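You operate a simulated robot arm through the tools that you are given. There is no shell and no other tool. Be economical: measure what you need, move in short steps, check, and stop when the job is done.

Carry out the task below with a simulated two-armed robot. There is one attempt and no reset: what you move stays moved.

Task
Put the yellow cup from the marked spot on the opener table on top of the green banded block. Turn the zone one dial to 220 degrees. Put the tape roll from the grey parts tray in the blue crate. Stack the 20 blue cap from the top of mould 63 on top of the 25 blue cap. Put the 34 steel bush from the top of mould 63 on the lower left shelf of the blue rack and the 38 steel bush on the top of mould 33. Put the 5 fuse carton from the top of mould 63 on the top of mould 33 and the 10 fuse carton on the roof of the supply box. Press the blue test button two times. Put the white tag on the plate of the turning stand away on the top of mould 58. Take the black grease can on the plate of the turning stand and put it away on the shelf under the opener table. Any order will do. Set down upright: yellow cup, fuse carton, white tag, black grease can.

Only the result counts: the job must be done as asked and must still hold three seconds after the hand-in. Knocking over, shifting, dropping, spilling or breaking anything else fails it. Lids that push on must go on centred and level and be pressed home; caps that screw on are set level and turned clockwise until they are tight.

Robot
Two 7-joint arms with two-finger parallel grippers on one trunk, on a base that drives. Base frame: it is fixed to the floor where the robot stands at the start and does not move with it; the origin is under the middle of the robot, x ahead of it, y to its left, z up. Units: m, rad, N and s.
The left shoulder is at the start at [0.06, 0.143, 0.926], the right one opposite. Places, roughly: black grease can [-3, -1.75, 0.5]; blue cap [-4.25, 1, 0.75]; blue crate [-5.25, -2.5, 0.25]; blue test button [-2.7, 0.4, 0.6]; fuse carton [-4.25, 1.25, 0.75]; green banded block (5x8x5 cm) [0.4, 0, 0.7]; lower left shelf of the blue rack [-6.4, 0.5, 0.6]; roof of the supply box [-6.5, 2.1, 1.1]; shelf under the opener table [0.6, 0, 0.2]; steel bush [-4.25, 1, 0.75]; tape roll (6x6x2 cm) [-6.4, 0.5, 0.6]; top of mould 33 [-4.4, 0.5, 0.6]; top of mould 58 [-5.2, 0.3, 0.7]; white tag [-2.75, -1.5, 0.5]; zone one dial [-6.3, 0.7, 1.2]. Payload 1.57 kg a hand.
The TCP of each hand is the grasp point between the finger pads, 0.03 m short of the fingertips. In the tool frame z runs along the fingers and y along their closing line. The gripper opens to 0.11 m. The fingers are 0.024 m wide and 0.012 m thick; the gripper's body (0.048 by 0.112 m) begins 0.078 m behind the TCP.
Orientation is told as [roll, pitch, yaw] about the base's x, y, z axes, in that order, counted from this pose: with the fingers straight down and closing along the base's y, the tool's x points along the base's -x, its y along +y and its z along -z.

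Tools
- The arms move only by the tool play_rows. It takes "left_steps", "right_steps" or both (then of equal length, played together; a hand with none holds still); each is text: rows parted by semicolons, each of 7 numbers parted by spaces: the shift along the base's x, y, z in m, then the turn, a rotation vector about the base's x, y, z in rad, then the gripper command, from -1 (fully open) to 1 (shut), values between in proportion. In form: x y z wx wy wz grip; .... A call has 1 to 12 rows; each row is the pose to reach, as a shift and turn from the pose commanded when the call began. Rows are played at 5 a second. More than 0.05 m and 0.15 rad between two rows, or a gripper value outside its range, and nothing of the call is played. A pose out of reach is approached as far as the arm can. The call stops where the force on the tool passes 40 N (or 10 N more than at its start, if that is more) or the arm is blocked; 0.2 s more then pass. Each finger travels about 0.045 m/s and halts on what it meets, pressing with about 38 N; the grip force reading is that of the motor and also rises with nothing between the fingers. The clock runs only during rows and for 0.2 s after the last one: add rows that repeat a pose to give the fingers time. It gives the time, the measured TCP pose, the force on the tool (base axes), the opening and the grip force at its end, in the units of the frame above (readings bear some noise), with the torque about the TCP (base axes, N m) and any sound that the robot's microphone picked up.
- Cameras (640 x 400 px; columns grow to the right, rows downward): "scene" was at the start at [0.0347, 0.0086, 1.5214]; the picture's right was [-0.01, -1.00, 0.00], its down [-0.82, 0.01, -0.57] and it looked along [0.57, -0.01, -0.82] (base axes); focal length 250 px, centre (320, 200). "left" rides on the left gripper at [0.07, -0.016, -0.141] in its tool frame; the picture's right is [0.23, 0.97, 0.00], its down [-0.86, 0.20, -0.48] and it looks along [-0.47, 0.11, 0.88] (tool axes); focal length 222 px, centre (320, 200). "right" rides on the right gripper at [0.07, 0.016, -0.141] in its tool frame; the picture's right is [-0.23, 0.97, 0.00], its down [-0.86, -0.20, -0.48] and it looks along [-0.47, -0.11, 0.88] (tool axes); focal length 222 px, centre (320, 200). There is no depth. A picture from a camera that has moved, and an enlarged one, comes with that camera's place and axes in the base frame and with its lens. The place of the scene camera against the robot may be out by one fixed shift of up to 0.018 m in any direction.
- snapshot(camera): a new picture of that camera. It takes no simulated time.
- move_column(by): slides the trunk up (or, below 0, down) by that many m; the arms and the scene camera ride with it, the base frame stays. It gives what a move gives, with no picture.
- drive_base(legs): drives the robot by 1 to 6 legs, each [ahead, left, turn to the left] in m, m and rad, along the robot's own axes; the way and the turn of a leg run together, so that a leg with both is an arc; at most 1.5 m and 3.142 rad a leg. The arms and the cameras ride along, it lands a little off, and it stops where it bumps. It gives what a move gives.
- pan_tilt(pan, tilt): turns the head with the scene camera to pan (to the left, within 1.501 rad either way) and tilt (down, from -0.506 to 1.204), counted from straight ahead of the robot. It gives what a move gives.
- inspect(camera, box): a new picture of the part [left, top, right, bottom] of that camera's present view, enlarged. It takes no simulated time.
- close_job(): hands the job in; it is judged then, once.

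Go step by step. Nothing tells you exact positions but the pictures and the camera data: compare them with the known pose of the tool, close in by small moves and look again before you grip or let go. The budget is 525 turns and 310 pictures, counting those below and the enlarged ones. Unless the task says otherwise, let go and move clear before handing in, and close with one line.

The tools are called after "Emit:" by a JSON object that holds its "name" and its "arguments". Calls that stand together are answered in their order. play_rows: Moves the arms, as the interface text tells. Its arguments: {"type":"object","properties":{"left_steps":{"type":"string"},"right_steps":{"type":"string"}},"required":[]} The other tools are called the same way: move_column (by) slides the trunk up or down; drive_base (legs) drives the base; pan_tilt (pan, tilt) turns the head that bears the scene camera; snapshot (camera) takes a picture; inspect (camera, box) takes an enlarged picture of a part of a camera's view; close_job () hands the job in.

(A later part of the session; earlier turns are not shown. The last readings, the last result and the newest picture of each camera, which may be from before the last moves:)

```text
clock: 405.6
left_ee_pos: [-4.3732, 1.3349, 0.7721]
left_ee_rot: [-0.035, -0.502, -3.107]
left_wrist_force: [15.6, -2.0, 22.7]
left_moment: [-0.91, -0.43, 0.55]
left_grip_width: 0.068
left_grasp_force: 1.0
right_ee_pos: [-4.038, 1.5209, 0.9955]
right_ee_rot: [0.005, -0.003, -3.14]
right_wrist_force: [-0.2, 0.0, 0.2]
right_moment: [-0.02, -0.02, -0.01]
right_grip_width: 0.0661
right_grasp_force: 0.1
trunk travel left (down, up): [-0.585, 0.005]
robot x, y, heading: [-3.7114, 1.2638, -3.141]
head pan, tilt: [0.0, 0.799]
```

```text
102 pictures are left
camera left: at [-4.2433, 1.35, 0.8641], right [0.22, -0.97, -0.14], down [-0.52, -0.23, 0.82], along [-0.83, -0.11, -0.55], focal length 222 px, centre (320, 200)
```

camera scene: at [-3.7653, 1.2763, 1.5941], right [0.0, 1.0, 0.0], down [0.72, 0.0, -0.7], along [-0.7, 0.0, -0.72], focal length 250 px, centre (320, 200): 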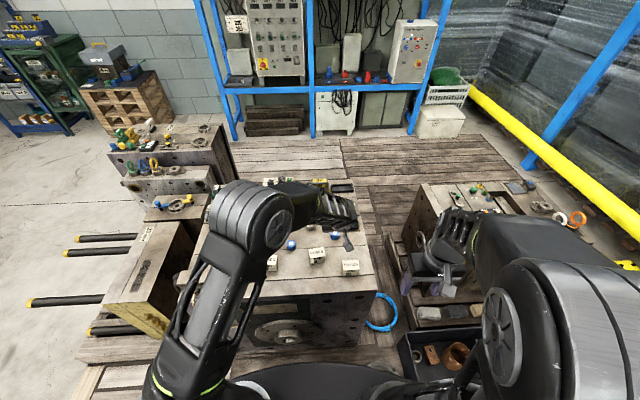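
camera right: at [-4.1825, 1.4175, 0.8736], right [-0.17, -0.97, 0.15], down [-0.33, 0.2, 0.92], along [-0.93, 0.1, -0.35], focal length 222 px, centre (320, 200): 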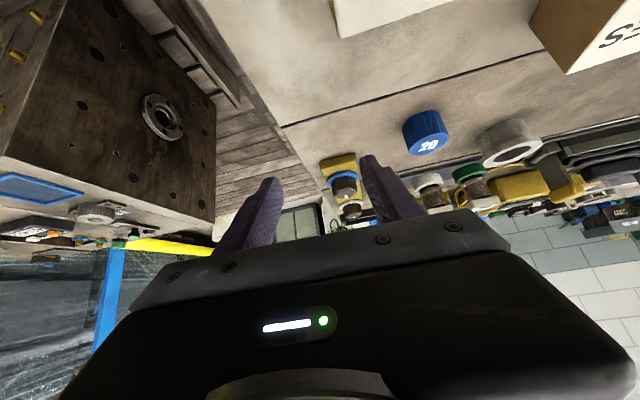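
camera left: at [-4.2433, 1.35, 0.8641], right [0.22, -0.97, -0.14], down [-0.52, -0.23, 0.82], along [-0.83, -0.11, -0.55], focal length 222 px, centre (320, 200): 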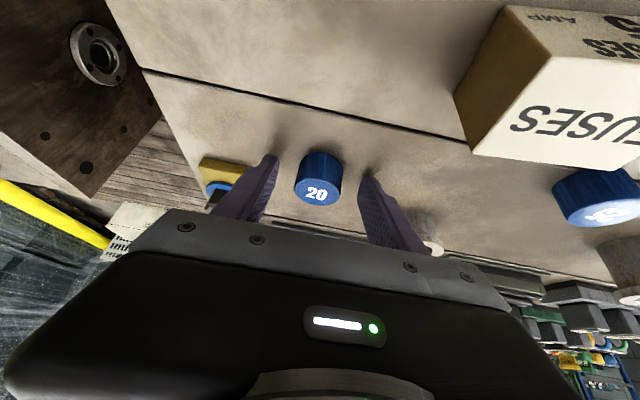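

Contact with the mould top (z ≈ 0.74), and the cap is now centred between the pads. Easing up 2 mm and closing.

Emit:
{"name": "play_rows", "arguments": {"left_steps": "0 0 0.004 0 0 0 -0.2;0 0 0.004 0 0 0 0.2;0 0 0.004 0 0 0 1;0 0 0.004 0 0 0 1;0 0 0.004 0 0 0 1"}}

Emit:
{"name": "snapshot", "arguments": {"camera": "left"}}

```text
clock: 406.8
left_ee_pos: [-4.3746, 1.3346, 0.7732]
left_ee_rot: [-0.034, -0.497, -3.105]
left_wrist_force: [0.6, 0.1, -0.2]
left_moment: [0.01, 0.02, 0.04]
left_grip_width: 0.0334
left_grasp_force: 29.3
right_ee_pos: [-4.0408, 1.5219, 0.994]
right_ee_rot: [0.004, -0.001, -3.14]
right_wrist_force: [1.0, -0.8, -0.5]
right_moment: [0.01, 0.0, 0.0]
right_grip_width: 0.066
right_grasp_force: 0.0
trunk travel left (down, up): [-0.585, 0.005]
robot x, y, heading: [-3.7093, 1.2696, -3.145]
head pan, tilt: [0.0, 0.799]
```

```text
101 pictures are left
camera left: at [-4.2462, 1.3503, 0.8654], right [0.22, -0.97, -0.14], down [-0.52, -0.23, 0.82], along [-0.83, -0.11, -0.55], focal length 222 px, centre (320, 200)
```

left: 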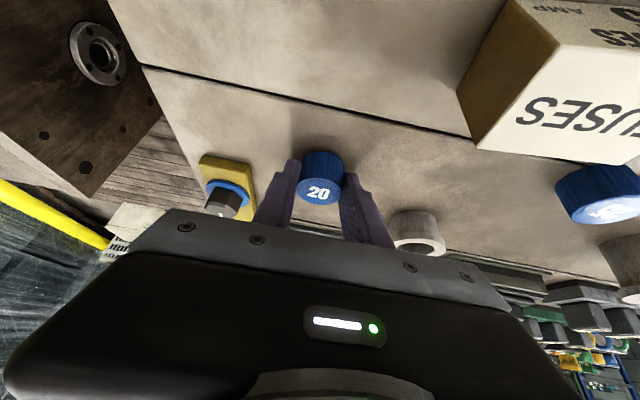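

Cap 20 is held. Lifting and carrying it above cap 25 (≈[-4.327, 1.148]).

Emit:
{"name": "play_rows", "arguments": {"left_steps": "0 0 0.04 0 0 0 1;0.005 -0.01 0.08 0 0 0 1;0.02 -0.055 0.085 0 0 0 1;0.035 -0.1 0.085 0 0 0 1;0.05 -0.145 0.085 0 0 0 1;0.057 -0.187 0.085 0 0 0 1;0.057 -0.187 0.085 0 0 0 1"}}

Emit:
{"name": "snapshot", "arguments": {"camera": "left"}}

Emit:
{"name": "inspect", "arguments": {"camera": "scene", "box": [220, 190, 380, 290]}}

```text
clock: 408.4
left_ee_pos: [-4.3146, 1.1491, 0.8628]
left_ee_rot: [-0.033, -0.499, -3.107]
left_wrist_force: [0.4, 0.1, -0.2]
left_moment: [0.01, 0.02, 0.01]
left_grip_width: 0.0323
left_grasp_force: 38.1
right_ee_pos: [-4.04, 1.5216, 0.9944]
right_ee_rot: [0.005, -0.001, -3.141]
right_wrist_force: [-0.8, -1.1, -0.3]
right_moment: [0.0, 0.0, 0.04]
right_grip_width: 0.0661
right_grasp_force: 0.0
trunk travel left (down, up): [-0.585, 0.005]
robot x, y, heading: [-3.7085, 1.2673, -3.135]
head pan, tilt: [0.0, 0.799]
```

```text
100 pictures are left
camera left: at [-4.1865, 1.165, 0.9529], right [0.22, -0.97, -0.14], down [-0.52, -0.23, 0.82], along [-0.83, -0.11, -0.55], focal length 222 px, centre (320, 200)
```

left: 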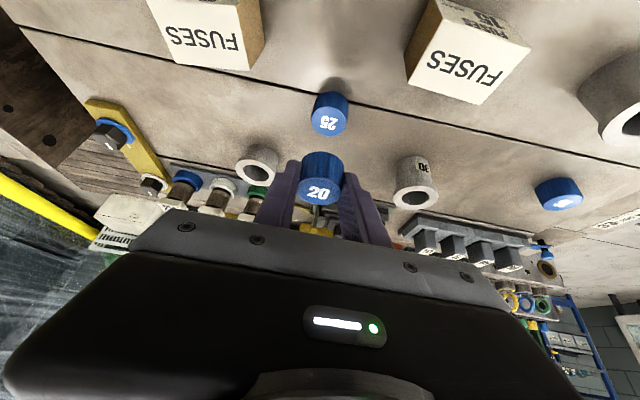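

```text
4.00 times, centred on (300, 240) of scene
camera zoom: at [-3.7654, 1.2773, 1.5941], right [0.0, 1.0, 0.0], down [0.72, 0.0, -0.7], along [-0.7, 0.0, -0.72], focal length 1001 px, centre (400, 40)
```

zoom: 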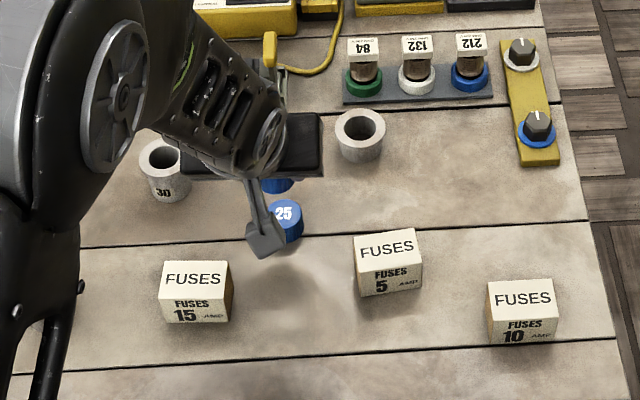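

Emit:
{"name": "play_rows", "arguments": {"left_steps": "-0.0015 0.0025 -0.025 0 0 0 1;-0.0015 0.0025 -0.045 0 0 0 1;-0.0015 0.0025 -0.054 0 0 0 1;-0.0015 0.0025 -0.054 0 0 0 1"}}

Emit:
{"name": "snapshot", "arguments": {"camera": "left"}}

```text
clock: 409.4
left_ee_pos: [-4.3195, 1.1519, 0.8071]
left_ee_rot: [-0.035, -0.497, -3.106]
left_wrist_force: [0.2, 0.3, -0.6]
left_moment: [-0.02, -0.01, 0.0]
left_grip_width: 0.032
left_grasp_force: 38.0
right_ee_pos: [-4.0419, 1.5215, 0.9934]
right_ee_rot: [0.005, 0.0, -3.141]
right_wrist_force: [-0.2, 0.0, -0.8]
right_moment: [0.0, -0.01, -0.01]
right_grip_width: 0.066
right_grasp_force: 0.0
trunk travel left (down, up): [-0.585, 0.005]
robot x, y, heading: [-3.7074, 1.268, -3.141]
head pan, tilt: [0.0, 0.799]
```

```text
98 pictures are left
camera left: at [-4.1905, 1.1677, 0.8975], right [0.22, -0.97, -0.14], down [-0.52, -0.23, 0.82], along [-0.83, -0.11, -0.55], focal length 222 px, centre (320, 200)
```

left: 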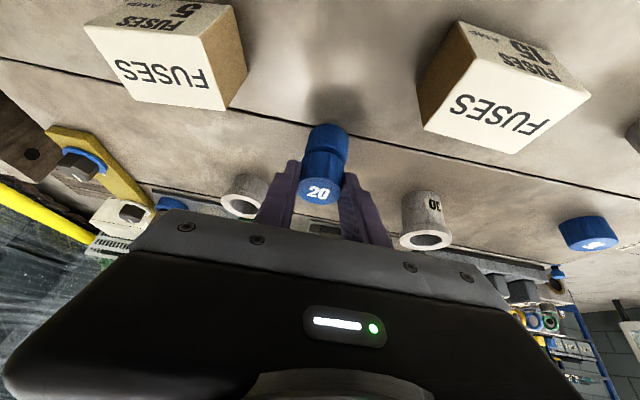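

Emit:
{"name": "inspect", "arguments": {"camera": "left", "box": [270, 100, 380, 220]}}

```text
3.33 times, centred on (325, 160) of left
camera zoom: at [-4.1905, 1.1677, 0.8975], right [0.22, -0.97, -0.14], down [-0.52, -0.23, 0.82], along [-0.83, -0.11, -0.55], focal length 740 px, centre (303, 333)
```

zoom: 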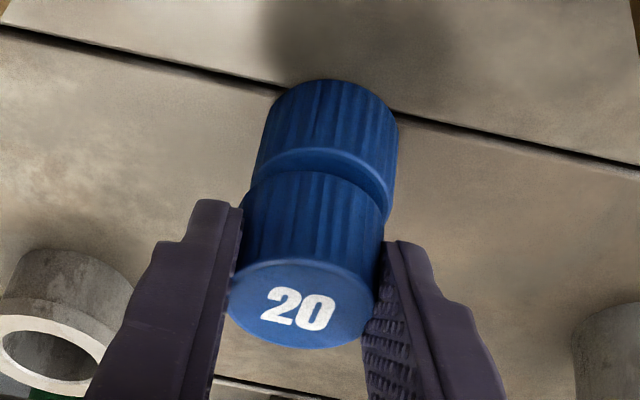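

Emit:
{"name": "play_rows", "arguments": {"left_steps": "0 0 -0.003 0 0 0 1;0 0 -0.006 0 0 0 1;0 0 -0.006 0 0 0 1"}}

Emit:
{"name": "inspect", "arguments": {"camera": "left", "box": [270, 100, 380, 220]}}

```text
clock: 410.2
left_ee_pos: [-4.3216, 1.1505, 0.7996]
left_ee_rot: [-0.034, -0.497, -3.107]
left_wrist_force: [0.1, 0.5, 0.3]
left_moment: [-0.05, 0.02, -0.01]
left_grip_width: 0.032
left_grasp_force: 37.9
right_ee_pos: [-4.041, 1.522, 0.9937]
right_ee_rot: [0.006, 0.001, -3.139]
right_wrist_force: [0.0, 0.7, 0.4]
right_moment: [0.01, 0.0, 0.01]
right_grip_width: 0.0662
right_grasp_force: 0.1
trunk travel left (down, up): [-0.585, 0.005]
robot x, y, heading: [-3.7076, 1.2658, -3.142]
head pan, tilt: [0.0, 0.799]
```

```text
3.33 times, centred on (325, 160) of left
camera zoom: at [-4.1915, 1.1662, 0.891], right [0.22, -0.97, -0.14], down [-0.52, -0.23, 0.82], along [-0.83, -0.11, -0.55], focal length 740 px, centre (303, 333)
```

zoom: 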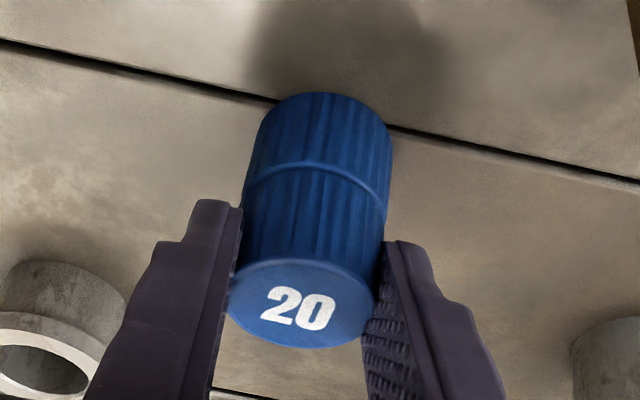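

Emit:
{"name": "play_rows", "arguments": {"left_steps": "0 0.001 -0.002 0 0 0 1;0 0.001 -0.003 0 0 0 1;0 0.001 -0.003 0 0 0 1"}}

Emit:
{"name": "inspect", "arguments": {"camera": "left", "box": [270, 100, 380, 220]}}

```text
clock: 411.0
left_ee_pos: [-4.3198, 1.151, 0.7981]
left_ee_rot: [-0.036, -0.501, -3.104]
left_wrist_force: [1.2, -1.3, 12.8]
left_moment: [-0.23, 0.06, 0.03]
left_grip_width: 0.0324
left_grasp_force: 38.1
right_ee_pos: [-4.0394, 1.5223, 0.9942]
right_ee_rot: [0.005, -0.002, -3.141]
right_wrist_force: [0.5, 0.4, -0.2]
right_moment: [-0.01, 0.0, 0.0]
right_grip_width: 0.0658
right_grasp_force: 0.0
trunk travel left (down, up): [-0.585, 0.005]
robot x, y, heading: [-3.7081, 1.267, -3.144]
head pan, tilt: [0.0, 0.799]
```

```text
3.33 times, centred on (325, 160) of left
camera zoom: at [-4.1915, 1.1674, 0.8895], right [0.22, -0.97, -0.14], down [-0.52, -0.24, 0.82], along [-0.83, -0.11, -0.55], focal length 740 px, centre (303, 333)
```

zoom: 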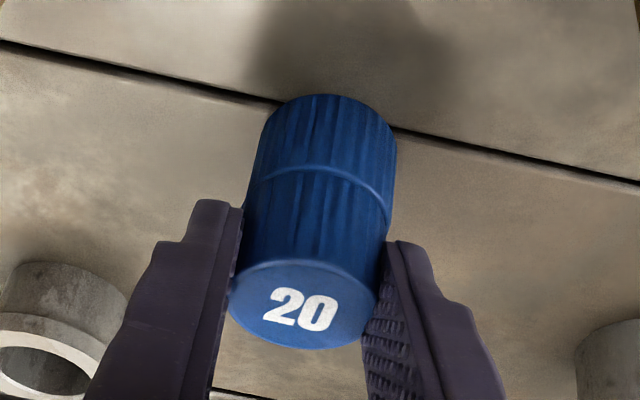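

Cap 20 rests on cap 25, well aligned. Easing, opening, and retreating along the tool axis.

Emit:
{"name": "play_rows", "arguments": {"left_steps": "0 0 0.001 0 0 0 1;0 0 0.001 0 0 0 0.4;0 0 0.001 0 0 0 0;0 0 0.001 0 0 0 0;0.012 0 0.022 0 0 0 0;0.025 0 0.045 0 0 0 0;0.045 0 0.08 0 0 0 0;0.045 0 0.08 0 0 0 0"}}

Emit:
{"name": "snapshot", "arguments": {"camera": "left"}}

```text
clock: 412.8
left_ee_pos: [-4.2724, 1.1505, 0.8762]
left_ee_rot: [-0.034, -0.498, -3.106]
left_wrist_force: [-0.6, 0.4, -0.5]
left_moment: [0.0, -0.01, 0.03]
left_grip_width: 0.0551
left_grasp_force: 0.0
right_ee_pos: [-4.041, 1.5226, 0.9943]
right_ee_rot: [0.004, 0.001, -3.141]
right_wrist_force: [-0.4, 1.2, -1.1]
right_moment: [-0.04, -0.02, 0.0]
right_grip_width: 0.0659
right_grasp_force: 0.1
trunk travel left (down, up): [-0.585, 0.005]
robot x, y, heading: [-3.7085, 1.267, -3.14]
head pan, tilt: [0.0, 0.799]
```

```text
94 pictures are left
camera left: at [-4.1438, 1.1656, 0.9694], right [0.22, -0.97, -0.14], down [-0.52, -0.23, 0.82], along [-0.83, -0.11, -0.55], focal length 222 px, centre (320, 200)
```

left: 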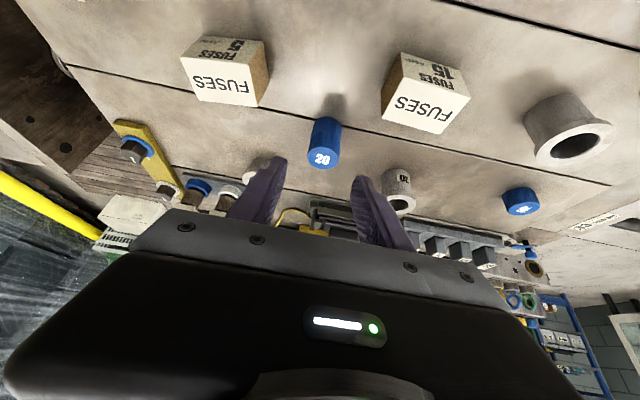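

The cap stack stands. Next carton 5 (≈[-4.275, 1.255]) with the left hand.

Emit:
{"name": "play_rows", "arguments": {"left_steps": "0 0.04 0 0 0 0 -0.7;0.005 0.08 0 0 0 0 -0.7;0.005 0.105 0 0 0 0 -0.7;0.005 0.105 0 0 0 0 -0.7"}}

Emit:
{"name": "snapshot", "arguments": {"camera": "left"}}

```text
clock: 413.8
left_ee_pos: [-4.2717, 1.2551, 0.877]
left_ee_rot: [-0.034, -0.497, -3.107]
left_wrist_force: [0.2, 0.3, 0.4]
left_moment: [-0.02, 0.02, 0.03]
left_grip_width: 0.0939
left_grasp_force: 0.1
right_ee_pos: [-4.0411, 1.5209, 0.994]
right_ee_rot: [0.007, 0.001, -3.141]
right_wrist_force: [-0.2, 0.4, 0.7]
right_moment: [0.04, 0.01, 0.01]
right_grip_width: 0.0661
right_grasp_force: 0.0
trunk travel left (down, up): [-0.585, 0.005]
robot x, y, heading: [-3.7062, 1.2685, -3.141]
head pan, tilt: [0.0, 0.799]
```

```text
93 pictures are left
camera left: at [-4.1429, 1.2714, 0.968], right [0.22, -0.97, -0.14], down [-0.52, -0.23, 0.82], along [-0.83, -0.11, -0.55], focal length 222 px, centre (320, 200)
```

left: 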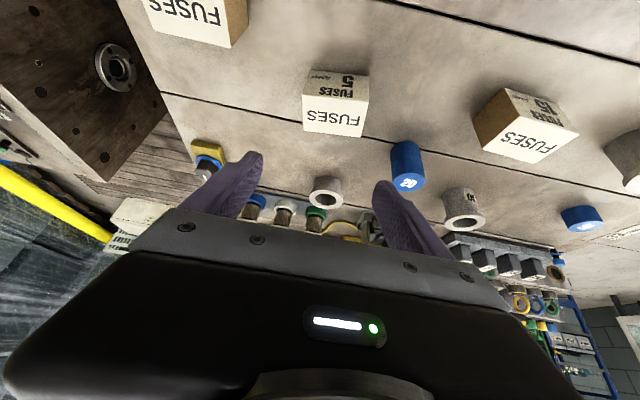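

Emit:
{"name": "play_rows", "arguments": {"left_steps": "0.01 0 -0.01 0 0 0.11 -0.7;0.02 0 -0.03 0 0 0.22 -0.7;0.018 -0.001 -0.06 0 0 0.22 -0.7;0.011 -0.001 -0.085 0 0 0.22 -0.7;0.01 -0.001 -0.092 0 0 0.22 -0.7;0.01 -0.001 -0.092 0 0 0.22 -0.7"}}

Emit:
{"name": "snapshot", "arguments": {"camera": "left"}}

```text
clock: 415.2
left_ee_pos: [-4.2587, 1.2546, 0.7857]
left_ee_rot: [-0.037, -0.497, -2.885]
left_wrist_force: [0.1, 0.7, -0.6]
left_moment: [0.0, -0.02, 0.01]
left_grip_width: 0.0935
left_grasp_force: 0.0
right_ee_pos: [-4.0412, 1.5214, 0.9927]
right_ee_rot: [0.006, 0.0, -3.139]
right_wrist_force: [0.5, 0.4, 0.2]
right_moment: [0.02, -0.01, 0.03]
right_grip_width: 0.0657
right_grasp_force: 0.1
trunk travel left (down, up): [-0.585, 0.005]
robot x, y, heading: [-3.7064, 1.265, -3.14]
head pan, tilt: [0.0, 0.799]
```

```text
92 pictures are left
camera left: at [-4.1362, 1.2994, 0.8774], right [0.42, -0.9, -0.14], down [-0.45, -0.34, 0.82], along [-0.78, -0.29, -0.55], focal length 222 px, centre (320, 200)
```

left: 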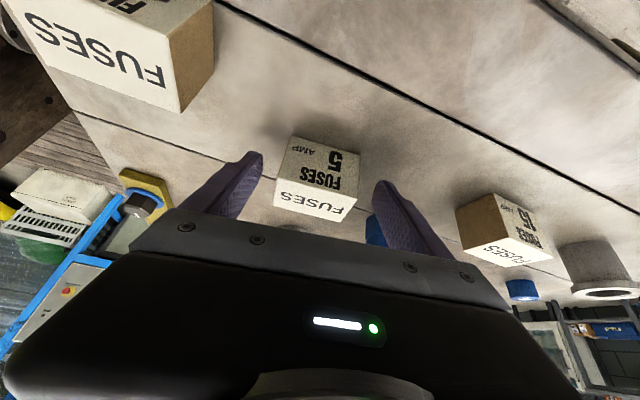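

Emit:
{"name": "play_rows", "arguments": {"left_steps": "-0.003 0 -0.003 0 0 0 -0.3;-0.003 0 -0.003 0 0 0 0.1;-0.003 0 -0.003 0 0 0 1;-0.003 0 -0.003 0 0 0 1;-0.003 0 -0.003 0 0 0 1;-0.003 0 -0.003 0 0 0 1"}}

Emit:
{"name": "play_rows", "arguments": {"left_steps": "0.005 0 0.03 0 0 0 1;0.02 0 0.07 0 0 0 1;0.03 0 0.1 0 0 0 1;0.03 0 0.1 0 0 0 1"}}

Emit:
{"name": "snapshot", "arguments": {"camera": "left"}}

```text
clock: 416.6
left_ee_pos: [-4.2624, 1.2545, 0.7821]
left_ee_rot: [-0.034, -0.498, -2.888]
left_wrist_force: [-1.3, 1.2, 1.3]
left_moment: [-0.06, 0.0, 0.02]
left_grip_width: 0.0604
left_grasp_force: 38.1
right_ee_pos: [-4.0414, 1.5211, 0.9938]
right_ee_rot: [0.006, 0.001, -3.14]
right_wrist_force: [1.0, 0.3, 0.3]
right_moment: [0.02, 0.02, 0.01]
right_grip_width: 0.0662
right_grasp_force: 0.1
trunk travel left (down, up): [-0.585, 0.005]
robot x, y, heading: [-3.7077, 1.2662, -3.142]
head pan, tilt: [0.0, 0.799]
```

```text
clock: 417.6
left_ee_pos: [-4.2297, 1.2545, 0.8836]
left_ee_rot: [-0.033, -0.498, -2.885]
left_wrist_force: [-0.3, 0.1, -1.5]
left_moment: [0.02, -0.02, -0.02]
left_grip_width: 0.0599
left_grasp_force: 38.0
right_ee_pos: [-4.0417, 1.5202, 0.9939]
right_ee_rot: [0.006, 0.001, -3.14]
right_wrist_force: [-1.0, -0.5, -0.2]
right_moment: [0.02, -0.01, 0.0]
right_grip_width: 0.0657
right_grasp_force: 0.2
trunk travel left (down, up): [-0.585, 0.005]
robot x, y, heading: [-3.707, 1.2631, -3.14]
head pan, tilt: [0.0, 0.799]
```

```text
91 pictures are left
camera left: at [-4.1077, 1.2985, 0.9749], right [0.42, -0.9, -0.14], down [-0.46, -0.34, 0.82], along [-0.78, -0.29, -0.55], focal length 222 px, centre (320, 200)
```

left: 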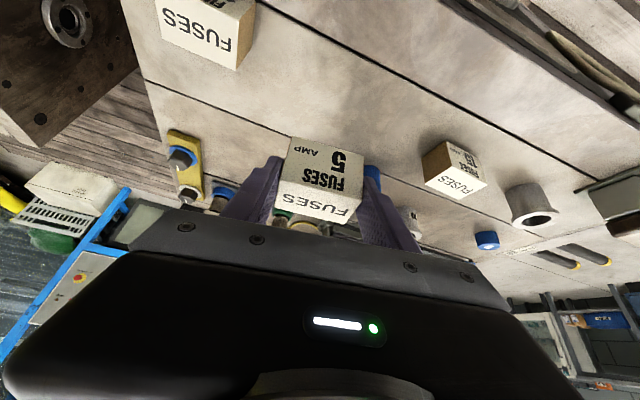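

Carton 5 is held. Drawing it in and moving the base back to mould 33.

Emit:
{"name": "play_rows", "arguments": {"left_steps": "0.04 -0.01 0.02 0 0 0 1;0.08 -0.03 0.04 0 0 0 1;0.11 -0.06 0.06 0 0 0 1;0.13 -0.1 0.07 0 0 0 1;0.14 -0.14 0.07 0 0 0 1;0.14 -0.18 0.07 0 0 0 1"}}

```text
clock: 419.0
left_ee_pos: [-4.1313, 1.081, 0.955]
left_ee_rot: [-0.035, -0.493, -2.885]
left_wrist_force: [-0.2, 0.7, -1.3]
left_moment: [0.02, -0.01, -0.04]
left_grip_width: 0.0602
left_grasp_force: 38.3
left hand out of reach, approached as far as the arm can: row 4, 5, 6
right_ee_pos: [-4.0421, 1.5203, 0.994]
right_ee_rot: [0.005, 0.0, -3.14]
right_wrist_force: [-0.3, -0.1, -0.1]
right_moment: [0.01, -0.01, -0.03]
right_grip_width: 0.0658
right_grasp_force: 0.0
trunk travel left (down, up): [-0.585, 0.005]
robot x, y, heading: [-3.7045, 1.2688, -3.14]
head pan, tilt: [0.0, 0.799]
```

Emit:
{"name": "drive_base", "arguments": {"legs": [[0, 0.62, 0]]}}

Emit:
{"name": "pan_tilt", "arguments": {"pan": -0.45, "tilt": 0.7}}

Emit:
{"name": "snapshot", "arguments": {"camera": "scene"}}

```text
clock: 422.6
left_ee_pos: [-4.1342, 0.4404, 0.9554]
left_ee_rot: [-0.033, -0.495, -2.892]
left_wrist_force: [0.7, -0.5, -0.6]
left_moment: [0.04, -0.02, -0.04]
left_grip_width: 0.0598
left_grasp_force: 38.2
right_ee_pos: [-4.0405, 0.8794, 0.9932]
right_ee_rot: [0.004, -0.001, 3.137]
right_wrist_force: [0.4, -0.2, 0.0]
right_moment: [0.02, -0.03, -0.02]
right_grip_width: 0.066
right_grasp_force: 0.0
trunk travel left (down, up): [-0.585, 0.005]
robot x, y, heading: [-3.7074, 0.6251, 3.143]
head pan, tilt: [0.0, 0.799]
```

```text
clock: 423.5
left_ee_pos: [-4.1331, 0.4401, 0.9563]
left_ee_rot: [-0.033, -0.496, -2.892]
left_wrist_force: [-1.1, 0.1, -0.7]
left_moment: [-0.02, -0.02, 0.01]
left_grip_width: 0.0596
left_grasp_force: 37.7
right_ee_pos: [-4.0394, 0.8798, 0.9941]
right_ee_rot: [0.005, -0.001, 3.137]
right_wrist_force: [0.0, -0.3, 0.2]
right_moment: [0.03, -0.05, -0.02]
right_grip_width: 0.0657
right_grasp_force: 0.0
trunk travel left (down, up): [-0.585, 0.005]
robot x, y, heading: [-3.7064, 0.6214, 3.137]
head pan, tilt: [-0.45, 0.7]
```

```text
90 pictures are left
camera scene: at [-3.7621, 0.6697, 1.6023], right [0.44, 0.9, 0.0], down [0.58, -0.28, -0.76], along [-0.69, 0.34, -0.64], focal length 250 px, centre (320, 200)
```

scene: 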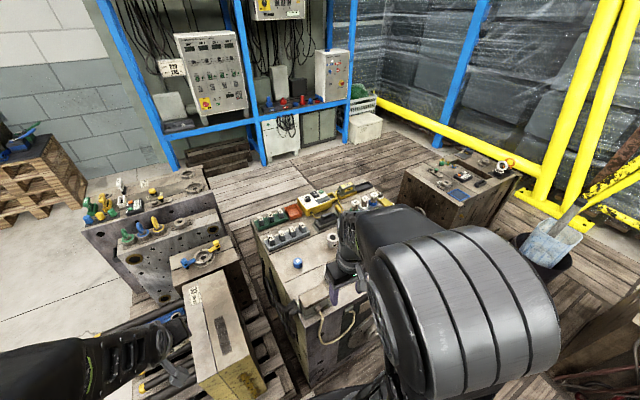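

Emit:
{"name": "pan_tilt", "arguments": {"pan": 0.25, "tilt": 0.9}}

Emit:
{"name": "snapshot", "arguments": {"camera": "scene"}}

Emit:
{"name": "snapshot", "arguments": {"camera": "left"}}

```text
clock: 424.6
left_ee_pos: [-4.1326, 0.4409, 0.9558]
left_ee_rot: [-0.033, -0.496, -2.891]
left_wrist_force: [0.5, -0.5, -1.5]
left_moment: [-0.02, -0.01, -0.01]
left_grip_width: 0.0597
left_grasp_force: 37.5
right_ee_pos: [-4.0403, 0.8786, 0.994]
right_ee_rot: [0.005, 0.001, 3.138]
right_wrist_force: [-0.2, -0.4, 0.2]
right_moment: [-0.02, -0.02, 0.02]
right_grip_width: 0.0661
right_grasp_force: 0.1
trunk travel left (down, up): [-0.585, 0.005]
robot x, y, heading: [-3.7067, 0.6258, 3.141]
head pan, tilt: [0.25, 0.901]
```

```text
89 pictures are left
camera scene: at [-3.759, 0.6143, 1.5862], right [-0.24, 0.97, 0.0], down [0.76, 0.19, -0.62], along [-0.6, -0.15, -0.78], focal length 250 px, centre (320, 200)
```

scene: 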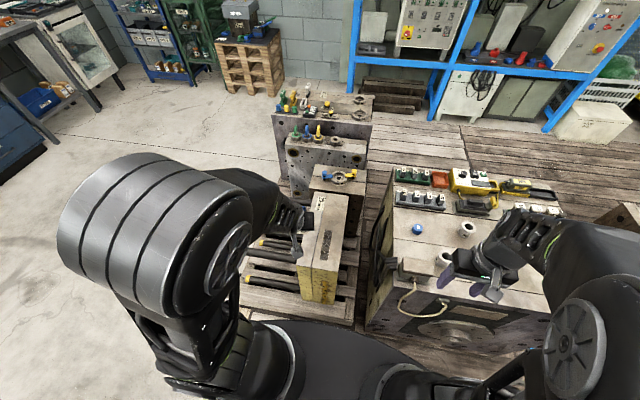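

```text
88 pictures are left
camera left: at [-4.0109, 0.4835, 1.0476], right [0.42, -0.9, -0.14], down [-0.46, -0.34, 0.82], along [-0.78, -0.28, -0.55], focal length 222 px, centre (320, 200)
```

left: 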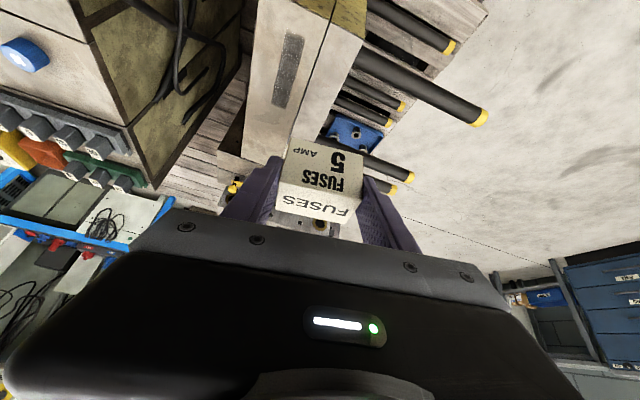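

Mould 33's top is z ≈ 0.60, x −4.56…−4.16, y 0.43…0.575. I'll set carton 5 near [-4.42, 0.50]. First raising the right hand a little so it stays clear as the column lowers.

Emit:
{"name": "play_rows", "arguments": {"right_steps": "0.005 0 0.03 0 0 0 -0.2;0.01 0 0.06 0 0 0 -0.2;0.01 0 0.09 0 0 0 -0.2;0.01 0 0.1 0 0 0 -0.2"}}

Emit:
{"name": "move_column", "arguments": {"by": -0.14}}

```text
clock: 425.6
left_ee_pos: [-4.1323, 0.4401, 0.9554]
left_ee_rot: [-0.033, -0.496, -2.893]
left_wrist_force: [-0.2, 0.5, -0.3]
left_moment: [0.01, -0.03, -0.04]
left_grip_width: 0.0594
left_grasp_force: 37.8
right_ee_pos: [-4.0301, 0.8777, 1.093]
right_ee_rot: [0.006, 0.0, 3.139]
right_wrist_force: [0.6, -0.4, 0.4]
right_moment: [-0.02, 0.0, -0.01]
right_grip_width: 0.0661
right_grasp_force: 0.1
trunk travel left (down, up): [-0.585, 0.005]
robot x, y, heading: [-3.7105, 0.6248, 3.141]
head pan, tilt: [0.25, 0.901]
```

```text
clock: 427.3
left_ee_pos: [-4.1335, 0.4407, 0.8156]
left_ee_rot: [-0.034, -0.498, -2.891]
left_wrist_force: [-0.4, 0.1, -0.6]
left_moment: [-0.01, 0.01, -0.05]
left_grip_width: 0.0596
left_grasp_force: 38.6
right_ee_pos: [-4.0308, 0.878, 0.9531]
right_ee_rot: [0.006, 0.002, 3.136]
right_wrist_force: [-0.4, -0.7, 0.2]
right_moment: [-0.01, 0.01, 0.02]
right_grip_width: 0.0661
right_grasp_force: 0.2
trunk travel left (down, up): [-0.445, 0.145]
robot x, y, heading: [-3.7097, 0.623, 3.14]
head pan, tilt: [0.25, 0.901]
```

Emit:
{"name": "play_rows", "arguments": {"left_steps": "-0.04 0.01 -0.01 0 0 -0.04 1;-0.08 0.02 -0.02 0 0 -0.08 1;-0.12 0.03 -0.035 0 0 -0.12 1;-0.16 0.04 -0.05 0 0 -0.16 1;-0.2 0.05 -0.065 0 0 -0.2 1;-0.24 0.06 -0.08 0 0 -0.25 1;-0.277 0.06 -0.1 0 0 -0.25 1;-0.277 0.06 -0.115 0 0 -0.25 1;-0.277 0.06 -0.115 0 0 -0.25 1"}}

Emit:
{"name": "snapshot", "arguments": {"camera": "left"}}

Emit:
{"name": "inspect", "arguments": {"camera": "scene", "box": [240, 150, 440, 300]}}

```text
clock: 429.3
left_ee_pos: [-4.4089, 0.4974, 0.6992]
left_ee_rot: [-0.032, -0.493, -3.141]
left_wrist_force: [-0.3, 0.5, -0.8]
left_moment: [-0.03, -0.02, 0.02]
left_grip_width: 0.0595
left_grasp_force: 38.2
right_ee_pos: [-4.0305, 0.8787, 0.9523]
right_ee_rot: [0.005, 0.0, 3.138]
right_wrist_force: [-0.2, 0.1, -0.1]
right_moment: [0.02, -0.01, 0.0]
right_grip_width: 0.0661
right_grasp_force: 0.2
trunk travel left (down, up): [-0.445, 0.145]
robot x, y, heading: [-3.7084, 0.6239, 3.134]
head pan, tilt: [0.25, 0.901]
```

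```text
87 pictures are left
camera left: at [-4.2801, 0.509, 0.791], right [0.18, -0.97, -0.14], down [-0.53, -0.22, 0.82], along [-0.83, -0.08, -0.55], focal length 222 px, centre (320, 200)
```

left: 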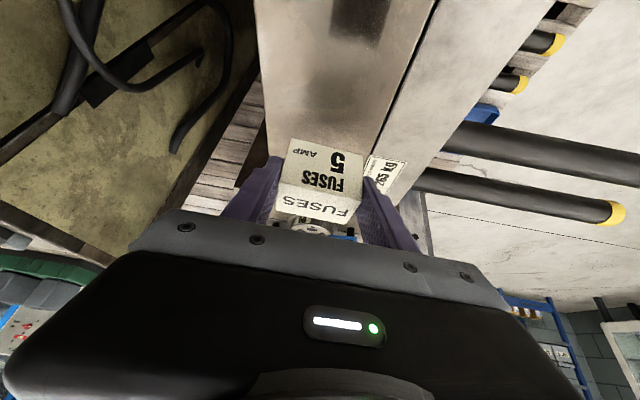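

```text
2.67 times, centred on (340, 225) of scene
camera zoom: at [-3.759, 0.6142, 1.4462], right [-0.24, 0.97, 0.0], down [0.76, 0.19, -0.62], along [-0.6, -0.15, -0.78], focal length 668 px, centre (267, 133)
```

zoom: 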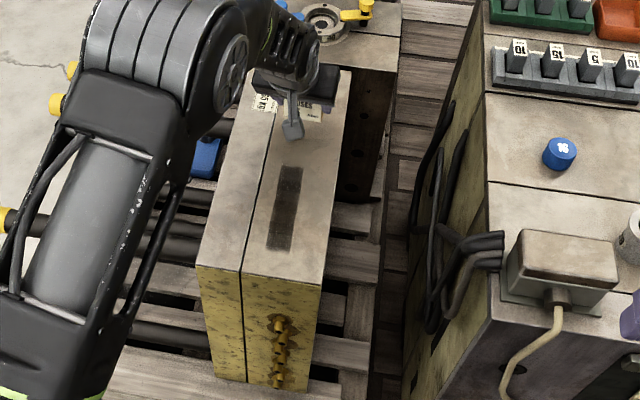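

Emit:
{"name": "play_rows", "arguments": {"left_steps": "0 0 -0.02 0 0 0 1;0 0 -0.04 0 0 0 1;0 0 -0.046 0 0 0 1;0 0 -0.046 0 0 0 1"}}

Emit:
{"name": "play_rows", "arguments": {"left_steps": "0 0 -0.003 0 0 0 1;0 0 -0.006 0 0 0 1;0 0 -0.006 0 0 0 1"}}

Emit:
{"name": "snapshot", "arguments": {"camera": "left"}}

```text
clock: 430.3
left_ee_pos: [-4.4121, 0.4996, 0.6537]
left_ee_rot: [-0.034, -0.495, 3.141]
left_wrist_force: [-0.3, 0.3, -1.8]
left_moment: [-0.03, -0.02, -0.05]
left_grip_width: 0.0596
left_grasp_force: 38.0
right_ee_pos: [-4.0303, 0.8779, 0.9535]
right_ee_rot: [0.005, -0.002, 3.139]
right_wrist_force: [-0.6, -0.5, 0.2]
right_moment: [-0.02, 0.03, -0.02]
right_grip_width: 0.0662
right_grasp_force: 0.0
trunk travel left (down, up): [-0.445, 0.145]
robot x, y, heading: [-3.7082, 0.6257, 3.14]
head pan, tilt: [0.25, 0.901]
```

```text
clock: 431.1
left_ee_pos: [-4.4109, 0.4999, 0.6519]
left_ee_rot: [-0.033, -0.504, 3.142]
left_wrist_force: [4.1, -1.4, 24.1]
left_moment: [-0.82, -0.09, 0.12]
left_grip_width: 0.0594
left_grasp_force: 38.5
right_ee_pos: [-4.0292, 0.8784, 0.9533]
right_ee_rot: [0.006, -0.003, 3.138]
right_wrist_force: [-0.5, 0.1, -1.1]
right_moment: [-0.03, 0.0, 0.02]
right_grip_width: 0.0658
right_grasp_force: 0.0
trunk travel left (down, up): [-0.445, 0.145]
robot x, y, heading: [-3.7045, 0.6225, 3.138]
head pan, tilt: [0.25, 0.901]
```

```text
85 pictures are left
camera left: at [-4.2816, 0.5116, 0.743], right [0.18, -0.97, -0.14], down [-0.52, -0.21, 0.83], along [-0.83, -0.08, -0.55], focal length 222 px, centre (320, 200)
```

left: 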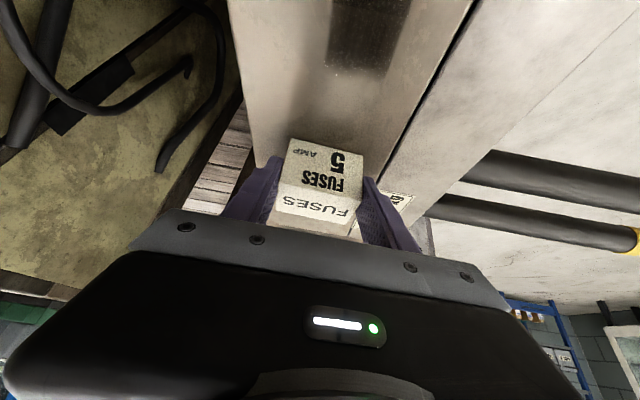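

Emit:
{"name": "play_rows", "arguments": {"left_steps": "0 0 0.003 0 0 0 1;0 0 0.003 0 0 0 0.2;0 0 0.003 0 0 0 -0.3;0 0 0.003 0 0 0 -0.4;0.015 0 0.03 0 0 0 -0.4;0.035 0 0.065 0 0 0 -0.4;0.06 0 0.1 0 0 0 -0.4;0.06 0 0.1 0 0 0 -0.4"}}

Emit:
{"name": "snapshot", "arguments": {"camera": "left"}}

```text
clock: 432.9
left_ee_pos: [-4.3487, 0.5018, 0.7492]
left_ee_rot: [-0.035, -0.493, -3.142]
left_wrist_force: [1.0, 0.8, 0.0]
left_moment: [0.0, -0.01, -0.02]
left_grip_width: 0.0768
left_grasp_force: 0.0
right_ee_pos: [-4.032, 0.8776, 0.9535]
right_ee_rot: [0.003, 0.0, 3.137]
right_wrist_force: [-0.5, -0.1, 0.1]
right_moment: [0.0, 0.01, 0.01]
right_grip_width: 0.0664
right_grasp_force: 0.0
trunk travel left (down, up): [-0.445, 0.145]
robot x, y, heading: [-3.7099, 0.6202, 3.138]
head pan, tilt: [0.25, 0.901]
```

```text
84 pictures are left
camera left: at [-4.2189, 0.5133, 0.8417], right [0.18, -0.97, -0.14], down [-0.53, -0.22, 0.82], along [-0.83, -0.08, -0.55], focal length 222 px, centre (320, 200)
```

left: 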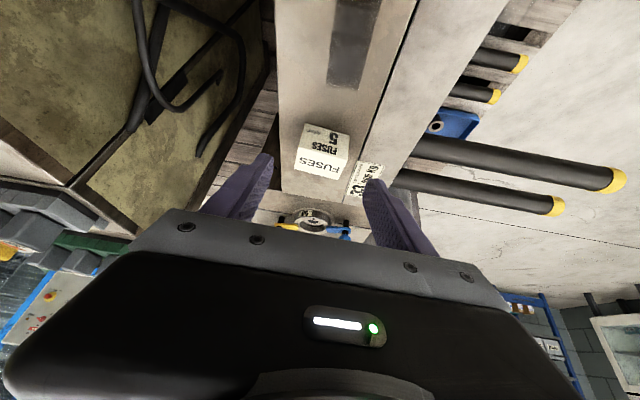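

Carton 5 stands on mould 33. Now turning the left hand camera toward +y to read the bushes' labels from the south side.

Emit:
{"name": "play_rows", "arguments": {"left_steps": "0.02 0 0.04 0 0 -0.1 -0.4;0.04 0 0.08 0 0 -0.2 -0.4;0.06 0 0.12 0 0 -0.33 -0.4;0.08 0 0.15 0 0 -0.46 -0.4;0.1 0 0.17 0 0 -0.59 -0.4;0.11 0 0.18 0 0 -0.72 -0.4;0.12 0 0.18 0 0 -0.85 -0.4;0.12 0 0.18 0 0 -0.98 -0.4;0.12 0 0.18 0 0 -1.1 -0.4;0.12 0 0.18 0 0 -1.1 -0.4"}}

Emit:
{"name": "snapshot", "arguments": {"camera": "left"}}

```text
clock: 435.1
left_ee_pos: [-4.2298, 0.4996, 0.9298]
left_ee_rot: [-0.032, -0.494, 2.038]
left_wrist_force: [0.0, -0.8, -0.4]
left_moment: [0.0, 0.02, -0.01]
left_grip_width: 0.0771
left_grasp_force: 0.0
right_ee_pos: [-4.0296, 0.8783, 0.9534]
right_ee_rot: [0.006, -0.001, 3.138]
right_wrist_force: [-0.6, 0.0, -0.2]
right_moment: [0.02, -0.03, 0.05]
right_grip_width: 0.066
right_grasp_force: 0.0
trunk travel left (down, up): [-0.445, 0.145]
robot x, y, heading: [-3.7102, 0.6222, 3.139]
head pan, tilt: [0.25, 0.901]
```

```text
83 pictures are left
camera left: at [-4.1603, 0.3907, 1.021], right [-0.78, -0.6, -0.14], down [-0.43, 0.37, 0.82], along [-0.45, 0.7, -0.55], focal length 222 px, centre (320, 200)
```

left: 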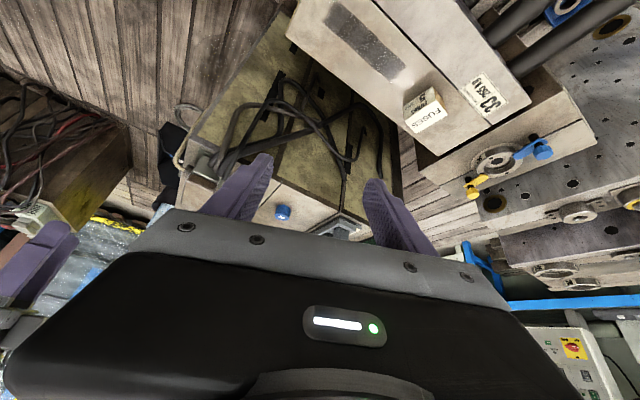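

Emit:
{"name": "play_rows", "arguments": {"left_steps": "0 0.04 0.01 -0.09 -0.045 0 -0.4;0 0.08 0.02 -0.18 -0.09 0 -0.4;0 0.12 0.03 -0.27 -0.135 0 -0.4;0 0.16 0.04 -0.356 -0.18 0 -0.4;0 0.2 0.05 -0.356 -0.18 0 -0.4;0 0.2 0.05 -0.356 -0.18 0 -0.4"}}

Emit:
{"name": "snapshot", "arguments": {"camera": "left"}}

```text
clock: 436.5
left_ee_pos: [-4.2305, 0.7018, 0.9803]
left_ee_rot: [-0.032, -0.094, 2.041]
left_wrist_force: [-0.3, 0.1, 0.0]
left_moment: [-0.03, 0.03, 0.02]
left_grip_width: 0.077
left_grasp_force: 0.1
right_ee_pos: [-4.0308, 0.8788, 0.9534]
right_ee_rot: [0.006, -0.001, 3.139]
right_wrist_force: [0.8, 0.8, -0.6]
right_moment: [0.05, 0.02, -0.02]
right_grip_width: 0.0663
right_grasp_force: 0.1
trunk travel left (down, up): [-0.445, 0.145]
robot x, y, heading: [-3.7109, 0.6253, 3.136]
head pan, tilt: [0.25, 0.901]
```

```text
82 pictures are left
camera left: at [-4.1816, 0.6338, 1.1154], right [-0.77, -0.64, -0.05], down [-0.56, 0.62, 0.55], along [-0.32, 0.45, -0.83], focal length 222 px, centre (320, 200)
```

left: 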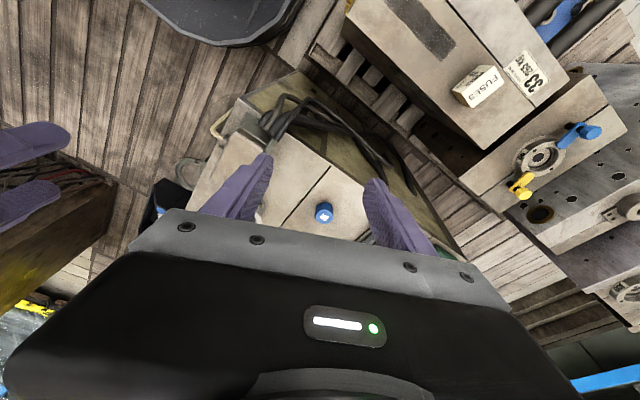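

I'll instead pick bush A (≈[-4.23, 0.946]) and read its label in hand. Returning the left hand to neutral first.

Emit:
{"name": "play_rows", "arguments": {"left_steps": "0.02 -0.02 0 -0.03 0 0.13 -0.6;0.04 -0.05 0 -0.06 -0.02 0.26 -0.6;0.06 -0.08 0 -0.08 -0.04 0.39 -0.6;0.08 -0.11 0 -0.08 -0.05 0.52 -0.6;0.1 -0.14 0 -0.08 -0.05 0.65 -0.6;0.12 -0.17 0 -0.08 -0.05 0.78 -0.6;0.14 -0.2 0 -0.08 -0.05 0.91 -0.6;0.15 -0.22 0 -0.08 -0.05 1.04 -0.6;0.15 -0.24 0 -0.08 -0.05 1.1 -0.6"}}

```text
clock: 438.5
left_ee_pos: [-4.0783, 0.4611, 0.9809]
left_ee_rot: [0.008, -0.017, -3.14]
left_wrist_force: [0.2, 0.7, -0.4]
left_moment: [0.0, -0.01, 0.0]
left_grip_width: 0.088
left_grasp_force: 0.1
right_ee_pos: [-4.0306, 0.8772, 0.9546]
right_ee_rot: [0.005, -0.001, 3.138]
right_wrist_force: [-0.8, -0.4, -0.4]
right_moment: [-0.02, -0.01, 0.01]
right_grip_width: 0.0659
right_grasp_force: 0.1
trunk travel left (down, up): [-0.445, 0.145]
robot x, y, heading: [-3.7074, 0.6232, 3.139]
head pan, tilt: [0.25, 0.901]
```

Emit:
{"name": "drive_base", "arguments": {"legs": [[0, -0.38, 0]]}}

Emit:
{"name": "pan_tilt", "arguments": {"pan": 0.1, "tilt": 0.85}}

Emit:
{"name": "snapshot", "arguments": {"camera": "scene"}}

Emit:
{"name": "snapshot", "arguments": {"camera": "left"}}

```text
clock: 440.9
left_ee_pos: [-4.0774, 0.8417, 0.98]
left_ee_rot: [0.009, -0.016, 3.14]
left_wrist_force: [0.4, -0.1, 0.5]
left_moment: [-0.03, 0.02, -0.03]
left_grip_width: 0.0879
left_grasp_force: 0.0
right_ee_pos: [-4.0298, 1.2572, 0.9529]
right_ee_rot: [0.006, -0.001, 3.138]
right_wrist_force: [-0.3, 0.6, 0.0]
right_moment: [-0.05, 0.02, 0.02]
right_grip_width: 0.0662
right_grasp_force: 0.2
trunk travel left (down, up): [-0.445, 0.145]
robot x, y, heading: [-3.7061, 1.0023, 3.137]
head pan, tilt: [0.25, 0.901]
```

```text
clock: 441.6
left_ee_pos: [-4.077, 0.8404, 0.9806]
left_ee_rot: [0.007, -0.016, 3.139]
left_wrist_force: [0.0, 0.2, 0.1]
left_moment: [0.0, 0.02, -0.01]
left_grip_width: 0.0877
left_grasp_force: 0.0
right_ee_pos: [-4.0301, 1.2559, 0.9538]
right_ee_rot: [0.006, 0.001, 3.138]
right_wrist_force: [0.1, 0.0, 0.3]
right_moment: [-0.02, -0.01, 0.03]
right_grip_width: 0.0658
right_grasp_force: 0.1
trunk travel left (down, up): [-0.445, 0.145]
robot x, y, heading: [-3.7075, 1.0018, 3.14]
head pan, tilt: [0.099, 0.85]
```

```text
81 pictures are left
camera scene: at [-3.7619, 1.0042, 1.4501], right [-0.1, 1.0, 0.0], down [0.75, 0.07, -0.66], along [-0.66, -0.06, -0.75], focal length 250 px, centre (320, 200)
```

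scene: 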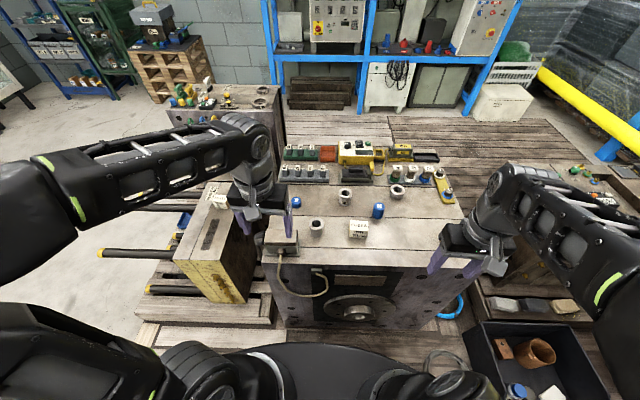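

```text
80 pictures are left
camera left: at [-4.0047, 0.8584, 1.1207], right [0.23, -0.97, 0.0], down [-0.85, -0.19, 0.49], along [-0.48, -0.11, -0.87], focal length 222 px, centre (320, 200)
```

left: 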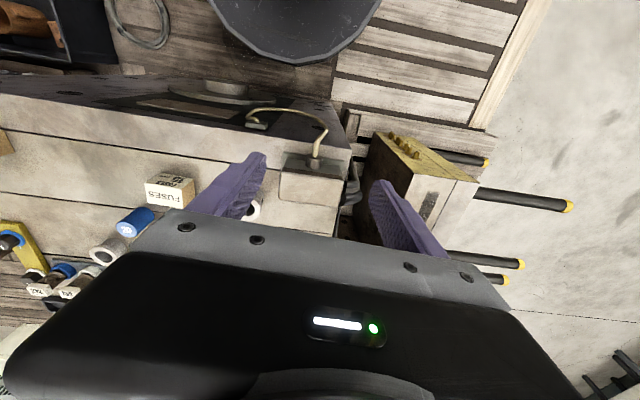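

Emit:
{"name": "play_rows", "arguments": {"left_steps": "-0.035 0.025 0 0 0 0 -0.6;-0.07 0.05 -0.01 0 0 0 -0.6;-0.105 0.075 -0.03 0 0 0 -0.6;-0.135 0.1 -0.05 0 0 0 -0.6;-0.145 0.11 -0.08 0 0.016 0 -0.6;-0.145 0.11 -0.08 0 0.016 0 -0.6"}}

Emit:
{"name": "snapshot", "arguments": {"camera": "left"}}

```text
clock: 443.0
left_ee_pos: [-4.2229, 0.9515, 0.903]
left_ee_rot: [0.007, -0.033, 3.14]
left_wrist_force: [0.5, 0.2, 0.4]
left_moment: [0.01, -0.02, 0.02]
left_grip_width: 0.088
left_grasp_force: 0.1
right_ee_pos: [-4.0286, 1.2568, 0.9537]
right_ee_rot: [0.005, 0.001, 3.138]
right_wrist_force: [-0.6, 0.0, -0.3]
right_moment: [0.02, -0.03, -0.01]
right_grip_width: 0.0661
right_grasp_force: 0.0
trunk travel left (down, up): [-0.445, 0.145]
robot x, y, heading: [-3.706, 1.0068, 3.143]
head pan, tilt: [0.099, 0.85]
```

```text
79 pictures are left
camera left: at [-4.1476, 0.9689, 1.042], right [0.23, -0.97, 0.0], down [-0.84, -0.19, 0.51], along [-0.49, -0.11, -0.86], focal length 222 px, centre (320, 200)
```

left: 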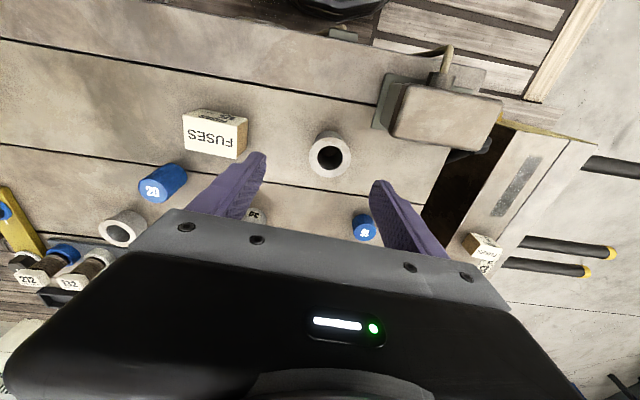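

Emit:
{"name": "play_rows", "arguments": {"left_steps": "-0.008 -0.013 -0.03 0 -0.03 0 -0.5;-0.008 -0.013 -0.07 0 -0.03 0 -0.5;-0.008 -0.013 -0.1 0 -0.03 0 -0.5;-0.008 -0.013 -0.118 0 -0.03 0 -0.5;-0.008 -0.013 -0.118 0 -0.03 0 -0.5"}}

Emit:
{"name": "snapshot", "arguments": {"camera": "left"}}

```text
clock: 444.2
left_ee_pos: [-4.23, 0.9369, 0.7824]
left_ee_rot: [0.007, -0.003, 3.141]
left_wrist_force: [0.2, 0.5, -0.5]
left_moment: [-0.02, 0.0, 0.03]
left_grip_width: 0.0826
left_grasp_force: 0.1
right_ee_pos: [-4.029, 1.2568, 0.9528]
right_ee_rot: [0.006, 0.002, 3.138]
right_wrist_force: [-0.1, 0.5, 1.1]
right_moment: [-0.01, 0.0, 0.03]
right_grip_width: 0.066
right_grasp_force: 0.1
trunk travel left (down, up): [-0.445, 0.145]
robot x, y, heading: [-3.7076, 0.9977, 3.14]
head pan, tilt: [0.099, 0.85]
```

```text
78 pictures are left
camera left: at [-4.1597, 0.9549, 0.9233], right [0.23, -0.97, 0.01], down [-0.85, -0.19, 0.48], along [-0.47, -0.11, -0.88], focal length 222 px, centre (320, 200)
```

left: 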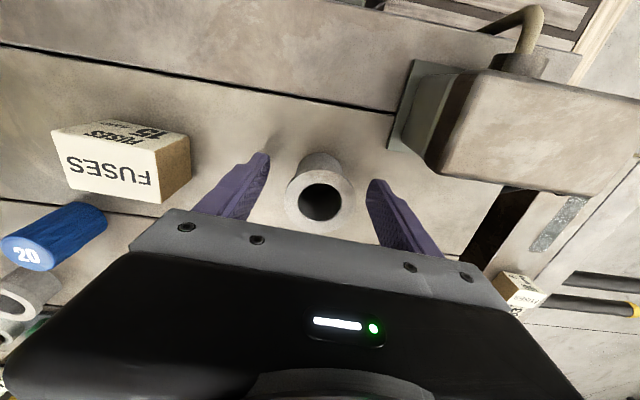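

Emit:
{"name": "play_rows", "arguments": {"left_steps": "0 0 -0.004 0 0 0 0;0 0 -0.004 0 0 0 1;0 0 -0.004 0 0 0 1;0 0 -0.004 0 0 0 1;0 0 -0.004 0 0 0 1;0 0 0.03 0 0 0 1;0 0 0.07 0 0 0 1;0 0 0.11 0 0 0 1;0 0 0.11 0 0 0 1"}}

Emit:
{"name": "inspect", "arguments": {"camera": "scene", "box": [220, 120, 400, 260]}}

Emit:
{"name": "snapshot", "arguments": {"camera": "left"}}

```text
clock: 446.2
left_ee_pos: [-4.2279, 0.9362, 0.8902]
left_ee_rot: [0.008, -0.002, 3.14]
left_wrist_force: [-0.6, 0.2, -2.4]
left_moment: [0.04, -0.03, 0.0]
left_grip_width: 0.0496
left_grasp_force: 37.8
right_ee_pos: [-4.0288, 1.2575, 0.9535]
right_ee_rot: [0.005, 0.0, 3.14]
right_wrist_force: [0.6, -1.0, 0.9]
right_moment: [-0.01, -0.01, 0.01]
right_grip_width: 0.066
right_grasp_force: 0.1
trunk travel left (down, up): [-0.445, 0.145]
robot x, y, heading: [-3.7052, 1.0054, 3.135]
head pan, tilt: [0.099, 0.85]
```

```text
2.86 times, centred on (310, 190) of scene
camera zoom: at [-3.7623, 1.0042, 1.4501], right [-0.1, 1.0, 0.0], down [0.75, 0.07, -0.66], along [-0.66, -0.06, -0.75], focal length 715 px, centre (349, 229)
```

zoom: 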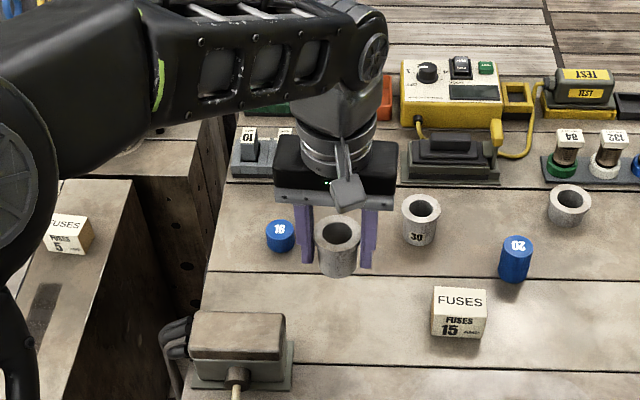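

```text
76 pictures are left
camera left: at [-4.1584, 0.9546, 1.0318], right [0.23, -0.97, 0.01], down [-0.85, -0.19, 0.48], along [-0.47, -0.11, -0.88], focal length 222 px, centre (320, 200)
```

left: 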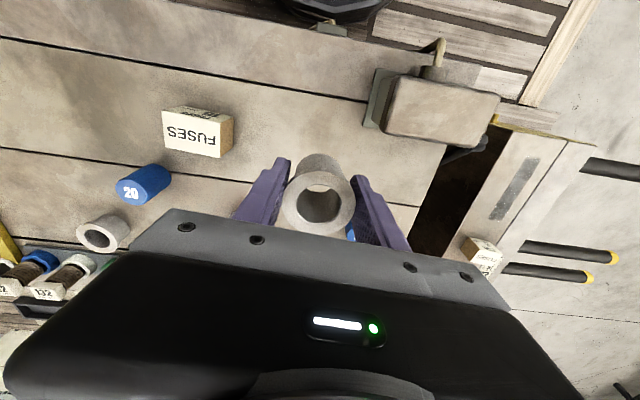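

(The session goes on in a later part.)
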